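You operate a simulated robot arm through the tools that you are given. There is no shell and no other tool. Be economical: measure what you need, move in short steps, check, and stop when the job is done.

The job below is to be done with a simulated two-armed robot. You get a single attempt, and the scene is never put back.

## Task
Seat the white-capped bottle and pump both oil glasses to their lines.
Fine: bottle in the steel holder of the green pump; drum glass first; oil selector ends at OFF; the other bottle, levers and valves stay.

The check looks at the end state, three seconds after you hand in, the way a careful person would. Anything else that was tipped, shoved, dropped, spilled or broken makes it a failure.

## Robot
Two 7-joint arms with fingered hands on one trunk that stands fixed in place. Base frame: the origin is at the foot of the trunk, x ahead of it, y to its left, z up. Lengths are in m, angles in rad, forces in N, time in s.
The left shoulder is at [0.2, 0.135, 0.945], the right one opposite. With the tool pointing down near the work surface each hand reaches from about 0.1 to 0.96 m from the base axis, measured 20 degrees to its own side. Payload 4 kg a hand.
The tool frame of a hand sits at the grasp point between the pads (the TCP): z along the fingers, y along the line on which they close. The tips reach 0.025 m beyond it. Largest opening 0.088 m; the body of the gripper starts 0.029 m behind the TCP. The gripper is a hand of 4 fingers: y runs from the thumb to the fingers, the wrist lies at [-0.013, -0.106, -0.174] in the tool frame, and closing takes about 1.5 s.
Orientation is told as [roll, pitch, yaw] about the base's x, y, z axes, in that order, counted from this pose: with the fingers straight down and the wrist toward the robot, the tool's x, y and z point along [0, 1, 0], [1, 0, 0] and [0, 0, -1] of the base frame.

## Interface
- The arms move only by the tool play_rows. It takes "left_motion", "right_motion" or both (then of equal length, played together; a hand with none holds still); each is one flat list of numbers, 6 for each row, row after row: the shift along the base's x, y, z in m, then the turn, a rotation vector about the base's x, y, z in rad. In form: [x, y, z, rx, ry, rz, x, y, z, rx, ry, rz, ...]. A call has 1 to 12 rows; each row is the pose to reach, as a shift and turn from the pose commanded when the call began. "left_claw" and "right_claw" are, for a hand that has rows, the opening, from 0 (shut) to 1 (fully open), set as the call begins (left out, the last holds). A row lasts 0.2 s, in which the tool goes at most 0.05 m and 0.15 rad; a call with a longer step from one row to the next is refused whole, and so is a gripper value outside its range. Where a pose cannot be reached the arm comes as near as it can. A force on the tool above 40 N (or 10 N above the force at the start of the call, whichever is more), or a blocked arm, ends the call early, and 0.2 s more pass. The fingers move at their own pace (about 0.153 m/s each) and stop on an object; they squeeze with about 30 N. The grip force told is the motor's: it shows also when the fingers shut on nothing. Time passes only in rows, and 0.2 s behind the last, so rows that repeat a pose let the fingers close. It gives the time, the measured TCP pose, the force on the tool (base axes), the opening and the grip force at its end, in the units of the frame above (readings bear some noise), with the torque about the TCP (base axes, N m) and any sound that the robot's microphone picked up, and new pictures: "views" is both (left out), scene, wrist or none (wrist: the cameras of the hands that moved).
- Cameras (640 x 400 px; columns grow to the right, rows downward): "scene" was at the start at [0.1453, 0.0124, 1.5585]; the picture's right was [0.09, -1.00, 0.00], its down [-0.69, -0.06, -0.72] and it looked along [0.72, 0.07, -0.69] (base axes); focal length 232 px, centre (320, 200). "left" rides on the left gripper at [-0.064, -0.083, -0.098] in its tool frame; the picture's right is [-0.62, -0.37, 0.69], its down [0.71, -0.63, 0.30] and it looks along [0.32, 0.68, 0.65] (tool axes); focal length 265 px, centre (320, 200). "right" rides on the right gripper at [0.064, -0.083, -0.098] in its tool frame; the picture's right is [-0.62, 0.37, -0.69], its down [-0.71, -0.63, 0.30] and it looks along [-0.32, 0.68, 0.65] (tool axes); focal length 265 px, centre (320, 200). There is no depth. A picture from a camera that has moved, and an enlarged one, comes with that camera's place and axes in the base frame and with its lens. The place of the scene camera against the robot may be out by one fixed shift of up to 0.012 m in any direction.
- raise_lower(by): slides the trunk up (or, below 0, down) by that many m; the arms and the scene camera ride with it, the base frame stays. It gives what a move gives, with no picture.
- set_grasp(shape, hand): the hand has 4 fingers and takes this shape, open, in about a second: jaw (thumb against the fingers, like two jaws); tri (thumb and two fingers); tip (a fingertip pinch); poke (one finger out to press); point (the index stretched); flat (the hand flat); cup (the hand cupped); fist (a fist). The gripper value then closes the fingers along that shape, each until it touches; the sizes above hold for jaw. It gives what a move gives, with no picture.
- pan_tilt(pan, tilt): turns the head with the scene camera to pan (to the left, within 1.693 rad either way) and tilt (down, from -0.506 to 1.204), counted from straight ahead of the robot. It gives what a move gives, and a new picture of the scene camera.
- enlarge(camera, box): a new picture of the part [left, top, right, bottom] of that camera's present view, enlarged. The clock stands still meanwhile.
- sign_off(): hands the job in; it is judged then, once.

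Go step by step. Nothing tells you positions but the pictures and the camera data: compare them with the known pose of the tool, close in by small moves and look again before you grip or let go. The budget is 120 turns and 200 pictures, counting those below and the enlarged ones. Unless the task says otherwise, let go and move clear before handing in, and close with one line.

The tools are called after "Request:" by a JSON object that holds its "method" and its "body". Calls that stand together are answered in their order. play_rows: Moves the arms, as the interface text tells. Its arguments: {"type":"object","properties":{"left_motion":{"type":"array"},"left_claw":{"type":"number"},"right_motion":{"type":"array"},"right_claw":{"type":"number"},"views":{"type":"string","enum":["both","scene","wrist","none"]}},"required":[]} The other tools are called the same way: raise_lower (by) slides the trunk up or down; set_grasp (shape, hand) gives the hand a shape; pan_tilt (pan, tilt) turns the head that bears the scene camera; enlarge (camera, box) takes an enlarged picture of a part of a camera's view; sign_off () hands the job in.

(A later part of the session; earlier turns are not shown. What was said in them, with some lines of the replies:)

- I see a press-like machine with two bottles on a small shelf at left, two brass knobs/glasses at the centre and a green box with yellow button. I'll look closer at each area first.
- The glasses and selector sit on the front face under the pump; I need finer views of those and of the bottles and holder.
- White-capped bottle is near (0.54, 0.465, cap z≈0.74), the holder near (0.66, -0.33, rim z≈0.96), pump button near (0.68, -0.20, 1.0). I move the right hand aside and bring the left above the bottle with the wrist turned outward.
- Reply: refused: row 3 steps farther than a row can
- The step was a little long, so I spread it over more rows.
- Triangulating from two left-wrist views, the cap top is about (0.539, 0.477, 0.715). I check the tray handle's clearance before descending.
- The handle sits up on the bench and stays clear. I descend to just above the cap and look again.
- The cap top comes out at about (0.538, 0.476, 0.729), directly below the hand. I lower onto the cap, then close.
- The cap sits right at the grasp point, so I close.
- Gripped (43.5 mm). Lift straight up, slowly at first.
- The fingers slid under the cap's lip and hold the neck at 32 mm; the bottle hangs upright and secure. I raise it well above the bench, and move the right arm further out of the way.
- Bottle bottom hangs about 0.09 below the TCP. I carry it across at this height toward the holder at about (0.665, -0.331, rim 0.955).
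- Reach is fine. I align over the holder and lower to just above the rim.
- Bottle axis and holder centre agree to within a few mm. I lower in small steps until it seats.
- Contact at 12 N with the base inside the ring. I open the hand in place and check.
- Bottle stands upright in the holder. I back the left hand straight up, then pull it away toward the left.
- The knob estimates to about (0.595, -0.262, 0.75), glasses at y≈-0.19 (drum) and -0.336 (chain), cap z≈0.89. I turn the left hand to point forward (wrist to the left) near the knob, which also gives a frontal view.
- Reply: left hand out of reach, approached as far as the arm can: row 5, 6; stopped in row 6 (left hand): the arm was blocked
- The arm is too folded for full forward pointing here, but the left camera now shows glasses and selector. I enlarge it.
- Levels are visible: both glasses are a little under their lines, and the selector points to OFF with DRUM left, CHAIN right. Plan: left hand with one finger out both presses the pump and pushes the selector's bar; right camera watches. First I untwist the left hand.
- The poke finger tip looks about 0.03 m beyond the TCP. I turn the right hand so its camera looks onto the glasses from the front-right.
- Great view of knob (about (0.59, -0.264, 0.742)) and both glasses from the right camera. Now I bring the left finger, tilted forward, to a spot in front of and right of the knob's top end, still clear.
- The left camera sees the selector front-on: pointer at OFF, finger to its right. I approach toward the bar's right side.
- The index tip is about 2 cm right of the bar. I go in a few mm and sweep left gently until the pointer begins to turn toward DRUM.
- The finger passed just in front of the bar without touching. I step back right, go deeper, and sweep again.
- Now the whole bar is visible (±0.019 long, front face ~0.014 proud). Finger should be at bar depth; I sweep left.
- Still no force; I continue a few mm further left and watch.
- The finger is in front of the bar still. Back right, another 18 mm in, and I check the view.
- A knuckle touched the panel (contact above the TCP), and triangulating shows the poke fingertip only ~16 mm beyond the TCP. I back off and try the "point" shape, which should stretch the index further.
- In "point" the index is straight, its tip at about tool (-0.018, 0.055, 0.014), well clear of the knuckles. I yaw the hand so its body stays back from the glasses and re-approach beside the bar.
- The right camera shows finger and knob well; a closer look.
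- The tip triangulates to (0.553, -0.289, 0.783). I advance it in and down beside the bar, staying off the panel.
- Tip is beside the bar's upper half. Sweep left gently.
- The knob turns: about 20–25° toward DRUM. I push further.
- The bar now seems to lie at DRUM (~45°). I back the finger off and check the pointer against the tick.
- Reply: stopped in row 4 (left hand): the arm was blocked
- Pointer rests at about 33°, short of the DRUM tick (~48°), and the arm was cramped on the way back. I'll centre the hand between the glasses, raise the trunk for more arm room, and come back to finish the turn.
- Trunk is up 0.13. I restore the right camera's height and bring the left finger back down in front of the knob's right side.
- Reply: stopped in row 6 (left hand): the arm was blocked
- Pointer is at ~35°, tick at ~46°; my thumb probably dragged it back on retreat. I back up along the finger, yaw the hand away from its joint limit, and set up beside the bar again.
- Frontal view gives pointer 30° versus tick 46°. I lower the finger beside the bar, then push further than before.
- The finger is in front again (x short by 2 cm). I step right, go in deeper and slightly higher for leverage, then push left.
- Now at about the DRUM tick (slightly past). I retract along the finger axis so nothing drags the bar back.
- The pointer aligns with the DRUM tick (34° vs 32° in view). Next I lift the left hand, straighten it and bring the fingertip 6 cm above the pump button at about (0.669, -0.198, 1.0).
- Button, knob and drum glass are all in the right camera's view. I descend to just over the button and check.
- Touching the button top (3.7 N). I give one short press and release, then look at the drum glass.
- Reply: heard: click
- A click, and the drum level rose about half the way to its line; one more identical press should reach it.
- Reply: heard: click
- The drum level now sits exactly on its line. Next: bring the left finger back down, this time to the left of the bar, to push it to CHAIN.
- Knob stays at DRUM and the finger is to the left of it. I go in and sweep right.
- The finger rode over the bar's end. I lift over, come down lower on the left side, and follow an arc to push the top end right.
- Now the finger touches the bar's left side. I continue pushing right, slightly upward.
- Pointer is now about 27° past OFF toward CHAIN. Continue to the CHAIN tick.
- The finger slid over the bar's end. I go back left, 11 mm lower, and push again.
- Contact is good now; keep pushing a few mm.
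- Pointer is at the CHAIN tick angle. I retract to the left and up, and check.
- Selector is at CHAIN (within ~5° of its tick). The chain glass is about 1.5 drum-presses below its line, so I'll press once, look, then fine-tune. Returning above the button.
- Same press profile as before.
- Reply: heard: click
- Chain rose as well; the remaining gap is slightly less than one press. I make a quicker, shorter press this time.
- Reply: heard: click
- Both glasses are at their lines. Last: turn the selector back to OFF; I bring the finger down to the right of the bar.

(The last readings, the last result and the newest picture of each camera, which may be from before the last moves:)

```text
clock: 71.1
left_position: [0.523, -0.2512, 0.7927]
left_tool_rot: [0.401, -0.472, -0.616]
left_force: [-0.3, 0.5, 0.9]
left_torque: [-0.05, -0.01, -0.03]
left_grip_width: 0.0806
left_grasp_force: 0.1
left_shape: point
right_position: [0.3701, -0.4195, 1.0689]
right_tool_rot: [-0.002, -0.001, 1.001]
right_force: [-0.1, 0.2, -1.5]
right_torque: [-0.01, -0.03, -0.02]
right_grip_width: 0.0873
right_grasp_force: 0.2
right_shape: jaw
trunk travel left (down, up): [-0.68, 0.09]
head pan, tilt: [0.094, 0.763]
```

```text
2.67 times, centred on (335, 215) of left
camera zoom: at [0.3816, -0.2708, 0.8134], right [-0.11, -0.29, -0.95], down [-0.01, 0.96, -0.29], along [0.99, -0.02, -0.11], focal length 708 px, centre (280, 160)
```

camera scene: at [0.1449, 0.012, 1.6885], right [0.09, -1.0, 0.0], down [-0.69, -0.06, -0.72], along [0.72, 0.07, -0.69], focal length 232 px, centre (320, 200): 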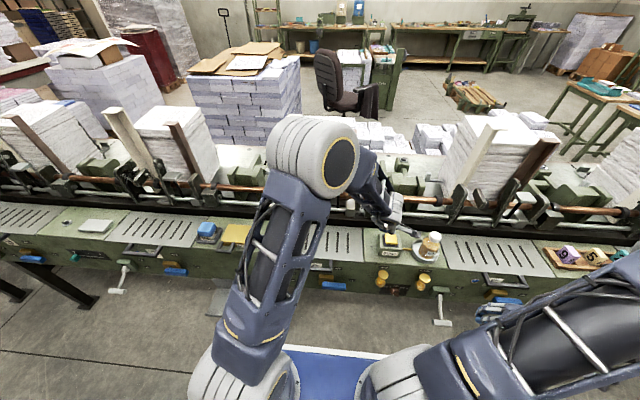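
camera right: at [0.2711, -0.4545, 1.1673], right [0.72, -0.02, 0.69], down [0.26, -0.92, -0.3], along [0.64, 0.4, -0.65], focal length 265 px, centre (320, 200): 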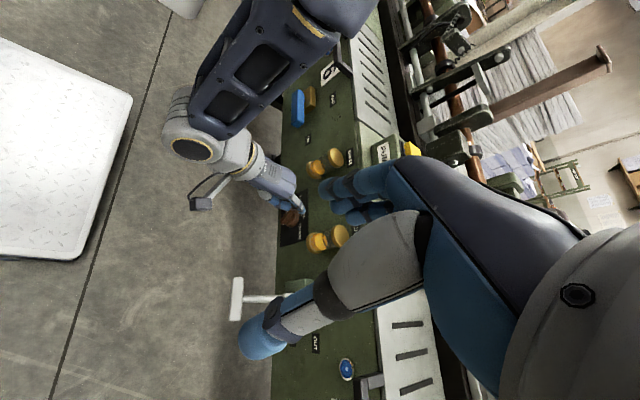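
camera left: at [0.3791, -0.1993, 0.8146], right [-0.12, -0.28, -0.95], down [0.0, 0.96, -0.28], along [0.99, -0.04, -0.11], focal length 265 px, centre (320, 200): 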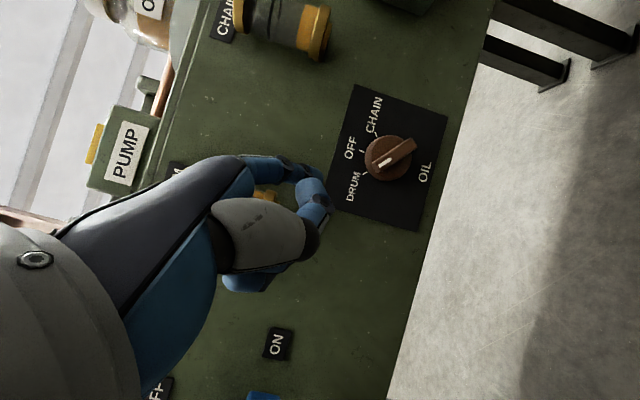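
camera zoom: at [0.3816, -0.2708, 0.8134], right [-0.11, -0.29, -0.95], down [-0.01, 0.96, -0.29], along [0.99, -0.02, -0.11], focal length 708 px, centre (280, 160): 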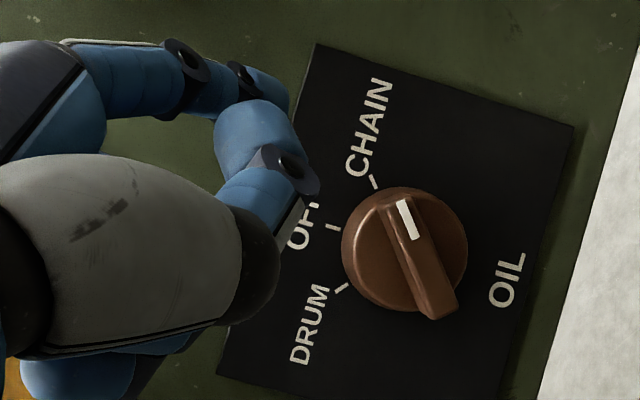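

Finger is positioned; I go in beside the bar and push left in an arc, stopping short to look.

Request:
{"method": "play_rows", "body": {"left_motion": [0.008, -0.006, -0.02, 0, 0, 0, 0.018, -0.006, -0.04, 0, 0, 0, 0.026, -0.006, -0.052, 0, 0, 0, 0.026, 0.002, -0.052, 0, 0, 0, 0.026, 0.008, -0.05, 0, 0, 0, 0.026, 0.01, -0.046, 0, 0, 0], "views": "none"}}

Request:
{"method": "enlarge", "body": {"camera": "right", "box": [255, 165, 315, 235]}}

Request:
{"method": "enlarge", "body": {"camera": "left", "box": [240, 120, 430, 270]}}

```text
clock: 72.5
left_position: [0.5427, -0.2433, 0.7428]
left_tool_rot: [0.406, -0.467, -0.633]
left_force: [-0.6, -2.2, -0.4]
left_torque: [0.02, 0.04, -0.09]
left_grip_width: 0.0001
left_grasp_force: 0.1
left_shape: point
right_position: [0.3698, -0.4189, 1.0697]
right_tool_rot: [-0.003, 0.001, 1.002]
right_force: [-1.1, 0.7, -0.2]
right_torque: [0.03, -0.01, -0.01]
right_grip_width: 0.0877
right_grasp_force: 0.0
right_shape: jaw
trunk travel left (down, up): [-0.68, 0.09]
head pan, tilt: [0.094, 0.763]
```

```text
5.71 times, centred on (285, 200) of right
camera zoom: at [0.2712, -0.4546, 1.1673], right [0.72, -0.02, 0.69], down [0.26, -0.92, -0.3], along [0.64, 0.4, -0.65], focal length 1517 px, centre (520, 200)
```

zoom: 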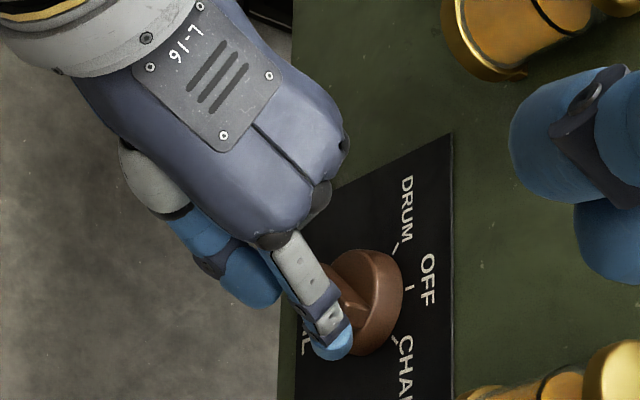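

```text
2.67 times, centred on (335, 195) of left
camera zoom: at [0.4, -0.2607, 0.7639], right [-0.12, -0.28, -0.95], down [0.0, 0.96, -0.28], along [0.99, -0.04, -0.11], focal length 708 px, centre (280, 213)
```

zoom: 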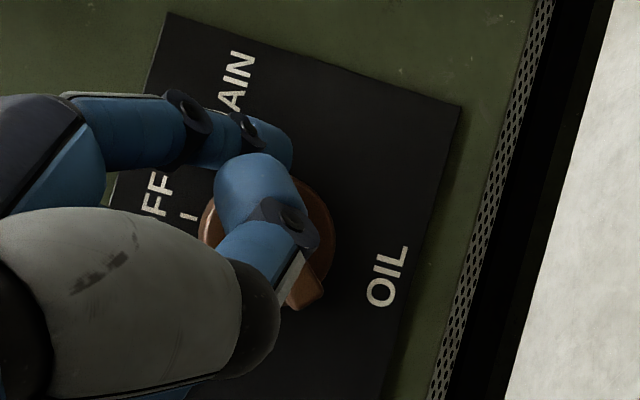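

Just touching. I go 6 mm deeper and follow the arc toward vertical.

Request:
{"method": "play_rows", "body": {"left_motion": [0.006, -0.003, 0, 0, 0, 0, 0.007, 0.002, 0.003, 0, 0, 0, 0.007, 0.006, 0.006, 0, 0, 0, 0.007, 0.008, 0.008, 0, 0, 0], "views": "none"}}

Request:
{"method": "enlarge", "body": {"camera": "right", "box": [255, 165, 315, 235]}}

Request:
{"method": "enlarge", "body": {"camera": "left", "box": [240, 120, 430, 270]}}

```text
clock: 73.5
left_position: [0.549, -0.235, 0.752]
left_tool_rot: [0.406, -0.469, -0.632]
left_force: [-0.9, -1.8, -0.5]
left_torque: [-0.01, 0.02, -0.07]
left_grip_width: 0.0
left_grasp_force: 0.1
left_shape: point
right_position: [0.3712, -0.4188, 1.0699]
right_tool_rot: [-0.001, 0.0, 1.001]
right_force: [-0.4, 0.3, 0.3]
right_torque: [0.01, -0.01, 0.01]
right_grip_width: 0.0876
right_grasp_force: 0.1
right_shape: jaw
trunk travel left (down, up): [-0.68, 0.09]
head pan, tilt: [0.094, 0.763]
```

```text
5.71 times, centred on (285, 200) of right
camera zoom: at [0.2712, -0.4546, 1.1673], right [0.72, -0.02, 0.69], down [0.26, -0.92, -0.3], along [0.64, 0.4, -0.65], focal length 1517 px, centre (520, 200)
```

zoom: 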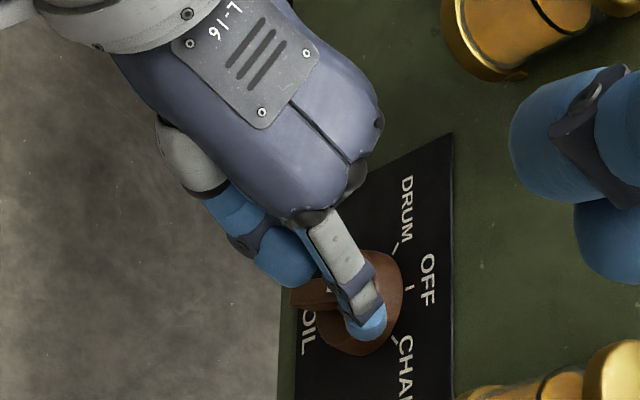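

```text
2.67 times, centred on (335, 195) of left
camera zoom: at [0.4078, -0.2534, 0.7721], right [-0.12, -0.28, -0.95], down [0.0, 0.96, -0.28], along [0.99, -0.04, -0.11], focal length 708 px, centre (280, 213)
```

zoom: 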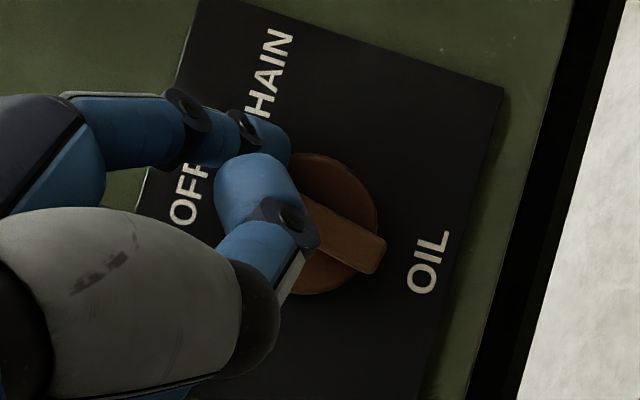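

Pointer is ~13° from OFF. A small extra push.

Request:
{"method": "play_rows", "body": {"left_motion": [0, 0.0025, 0.001, 0, 0, 0, 0, 0.004, 0.002, 0, 0, 0, 0, 0.004, 0.002, 0, 0, 0], "views": "none"}}

Request:
{"method": "enlarge", "body": {"camera": "left", "box": [240, 120, 430, 270]}}

```text
clock: 74.3
left_position: [0.5507, -0.231, 0.7536]
left_tool_rot: [0.407, -0.467, -0.629]
left_force: [-0.4, -0.8, -0.4]
left_torque: [0.02, -0.01, -0.1]
left_grip_width: 0.0
left_grasp_force: 0.1
left_shape: point
right_position: [0.3718, -0.419, 1.0688]
right_tool_rot: [-0.003, 0.0, 1.003]
right_force: [-0.1, 0.3, -0.1]
right_torque: [0.01, 0.0, 0.01]
right_grip_width: 0.0876
right_grasp_force: 0.0
right_shape: jaw
trunk travel left (down, up): [-0.68, 0.09]
head pan, tilt: [0.094, 0.763]
```

```text
2.67 times, centred on (335, 195) of left
camera zoom: at [0.4076, -0.2492, 0.7738], right [-0.12, -0.28, -0.95], down [0.0, 0.96, -0.28], along [0.99, -0.04, -0.11], focal length 708 px, centre (280, 213)
```

zoom: 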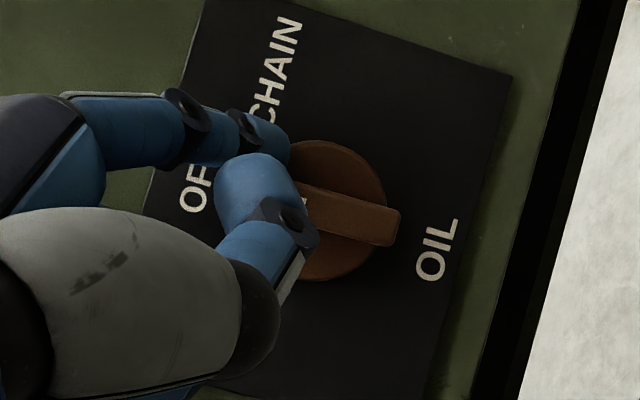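

The bar is in line with OFF. I retract carefully as I did before.

Request:
{"method": "play_rows", "body": {"left_motion": [0, -0.004, 0.0, 0, 0, 0, -0.006, -0.005, 0.012, 0, 0, 0, -0.014, -0.005, 0.03, 0, 0, 0, -0.024, -0.005, 0.055, 0, 0, 0], "views": "none"}}

Request:
{"method": "enlarge", "body": {"camera": "left", "box": [260, 140, 450, 290]}}

```text
clock: 75.3
left_position: [0.5263, -0.2376, 0.8088]
left_tool_rot: [0.405, -0.465, -0.631]
left_force: [-0.2, -1.1, -0.3]
left_torque: [0.01, -0.01, 0.01]
left_grip_width: 0.0
left_grasp_force: 0.1
left_shape: point
right_position: [0.3689, -0.4182, 1.0687]
right_tool_rot: [-0.001, 0.001, 1.003]
right_force: [0.0, 0.4, -0.9]
right_torque: [0.0, 0.0, -0.01]
right_grip_width: 0.0873
right_grasp_force: 0.1
right_shape: jaw
trunk travel left (down, up): [-0.68, 0.09]
head pan, tilt: [0.094, 0.763]
```

```text
2.67 times, centred on (355, 215) of left
camera zoom: at [0.3837, -0.2561, 0.8289], right [-0.12, -0.28, -0.95], down [0.0, 0.96, -0.28], along [0.99, -0.04, -0.12], focal length 708 px, centre (227, 160)
```

zoom: 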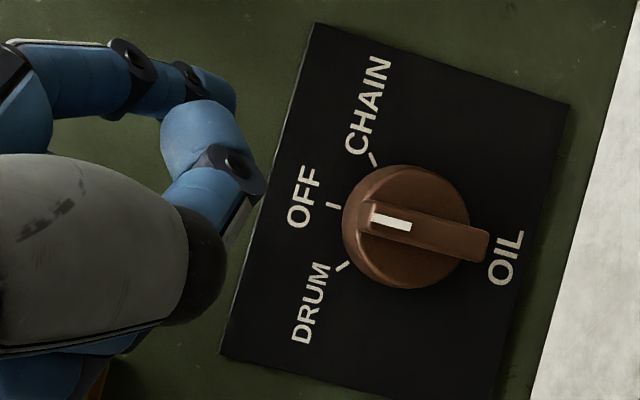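

Pointer is back at OFF. I lift the left hand clear and take a last look at everything.

Request:
{"method": "play_rows", "body": {"left_motion": [-0.02, 0.01, 0.035, 0, 0.05, 0, -0.035, 0.015, 0.075, -0.025, 0.139, 0.044, -0.035, 0.02, 0.12, -0.041, 0.231, 0.074, -0.035, 0.03, 0.165, -0.057, 0.324, 0.103, -0.035, 0.05, 0.205, -0.074, 0.416, 0.133, -0.035, 0.08, 0.24, -0.09, 0.509, 0.162, -0.035, 0.12, 0.26, -0.106, 0.601, 0.192, -0.035, 0.165, 0.27, -0.123, 0.694, 0.221, -0.035, 0.21, 0.27, -0.131, 0.74, 0.236, -0.035, 0.255, 0.27, -0.131, 0.74, 0.236, -0.035, 0.3, 0.27, -0.131, 0.74, 0.236], "views": "both"}}

Request:
{"method": "enlarge", "body": {"camera": "right", "box": [250, 120, 410, 270]}}

Request:
{"method": "enlarge", "body": {"camera": "scene", "box": [360, 210, 480, 310]}}

Request:
{"method": "enlarge", "body": {"camera": "scene", "box": [180, 200, 340, 330]}}

```text
clock: 77.7
left_position: [0.5318, 0.0566, 1.0872]
left_tool_rot: [-0.043, 0.145, -0.309]
left_force: [0.5, -0.5, -0.4]
left_torque: [0.03, 0.01, 0.0]
left_grip_width: 0.0805
left_grasp_force: 0.0
left_shape: point
left hand out of reach, approached as far as the arm can: row 9, 10, 11
right_position: [0.3697, -0.4181, 1.0689]
right_tool_rot: [-0.002, -0.001, 1.002]
right_force: [0.0, -0.5, -0.4]
right_torque: [0.01, -0.02, 0.02]
right_grip_width: 0.0876
right_grasp_force: 0.2
right_shape: jaw
trunk travel left (down, up): [-0.68, 0.09]
head pan, tilt: [0.094, 0.763]
camera scene: at [0.1453, 0.0118, 1.6885], right [0.09, -1.0, 0.0], down [-0.69, -0.06, -0.72], along [0.72, 0.07, -0.69], focal length 232 px, centre (320, 200)
camera left: at [0.4484, 0.0208, 1.1991], right [-0.64, -0.48, -0.6], down [-0.43, 0.87, -0.24], along [0.64, 0.1, -0.76], focal length 265 px, centre (320, 200)
```

scene: 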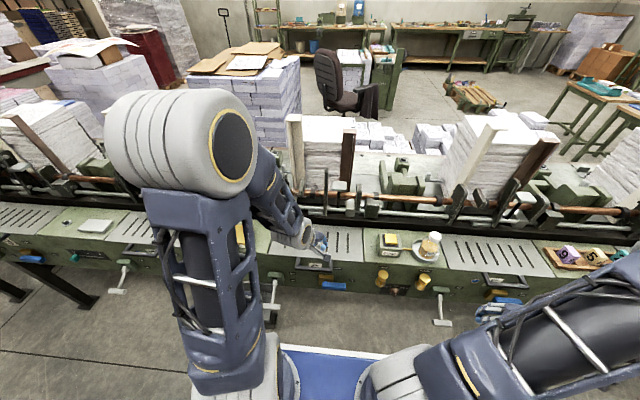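
left: 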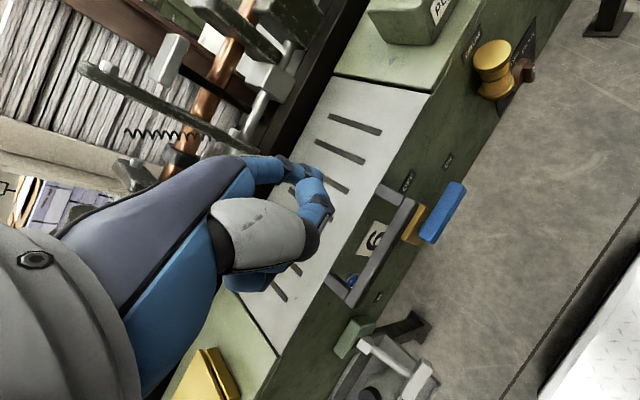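

```text
2.67 times, centred on (330, 195) of right
camera zoom: at [0.2709, -0.455, 1.1672], right [0.72, -0.02, 0.69], down [0.26, -0.92, -0.3], along [0.64, 0.4, -0.65], focal length 708 px, centre (293, 213)
```

zoom: 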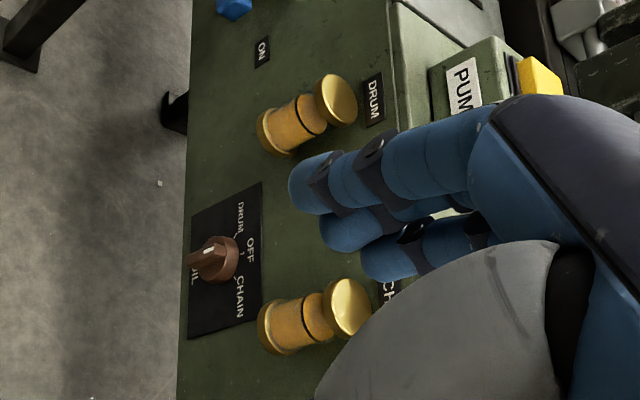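

```text
4.00 times, centred on (420, 260) of scene
camera zoom: at [0.1453, 0.0118, 1.6885], right [0.09, -1.0, 0.0], down [-0.69, -0.06, -0.72], along [0.72, 0.07, -0.69], focal length 927 px, centre (-80, -40)
```

zoom: 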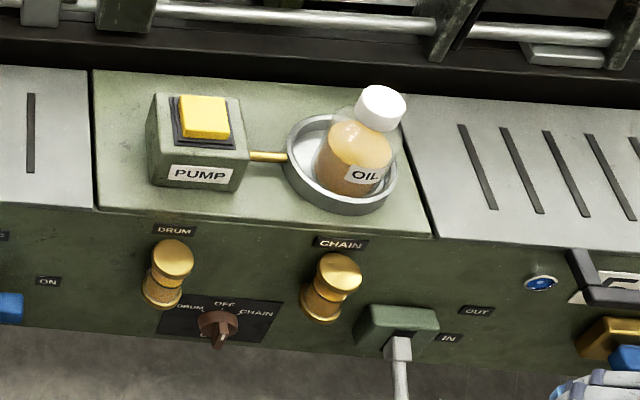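

```text
3.08 times, centred on (260, 265) of scene
camera zoom: at [0.1453, 0.0118, 1.6885], right [0.09, -1.0, 0.0], down [-0.69, -0.06, -0.72], along [0.72, 0.07, -0.69], focal length 713 px, centre (505, 0)
```

zoom: 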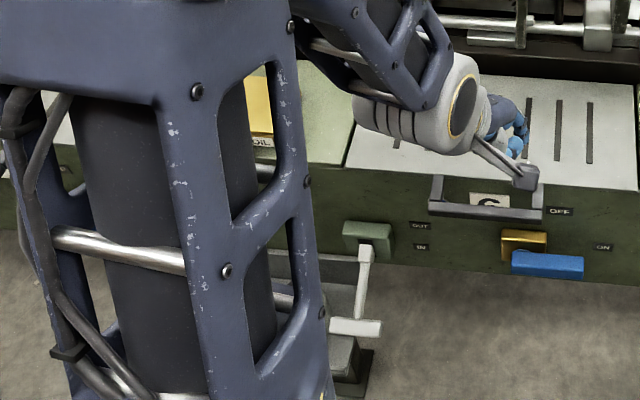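

Bottle is upright in the holder, both glasses are at their lines, the selector is at OFF and nothing else has moved; hands are clear. Handing in.

Request:
{"method": "sign_off", "body": {}}

```text
The job is handed in.
```

The white-capped bottle is upright in the green pump's steel holder. I pumped the drum glass to its line first, then the chain glass. The oil selector is back at OFF, both hands are clear, and I saw nothing else disturbed, though the left arm hid the other bottle in the last picture.
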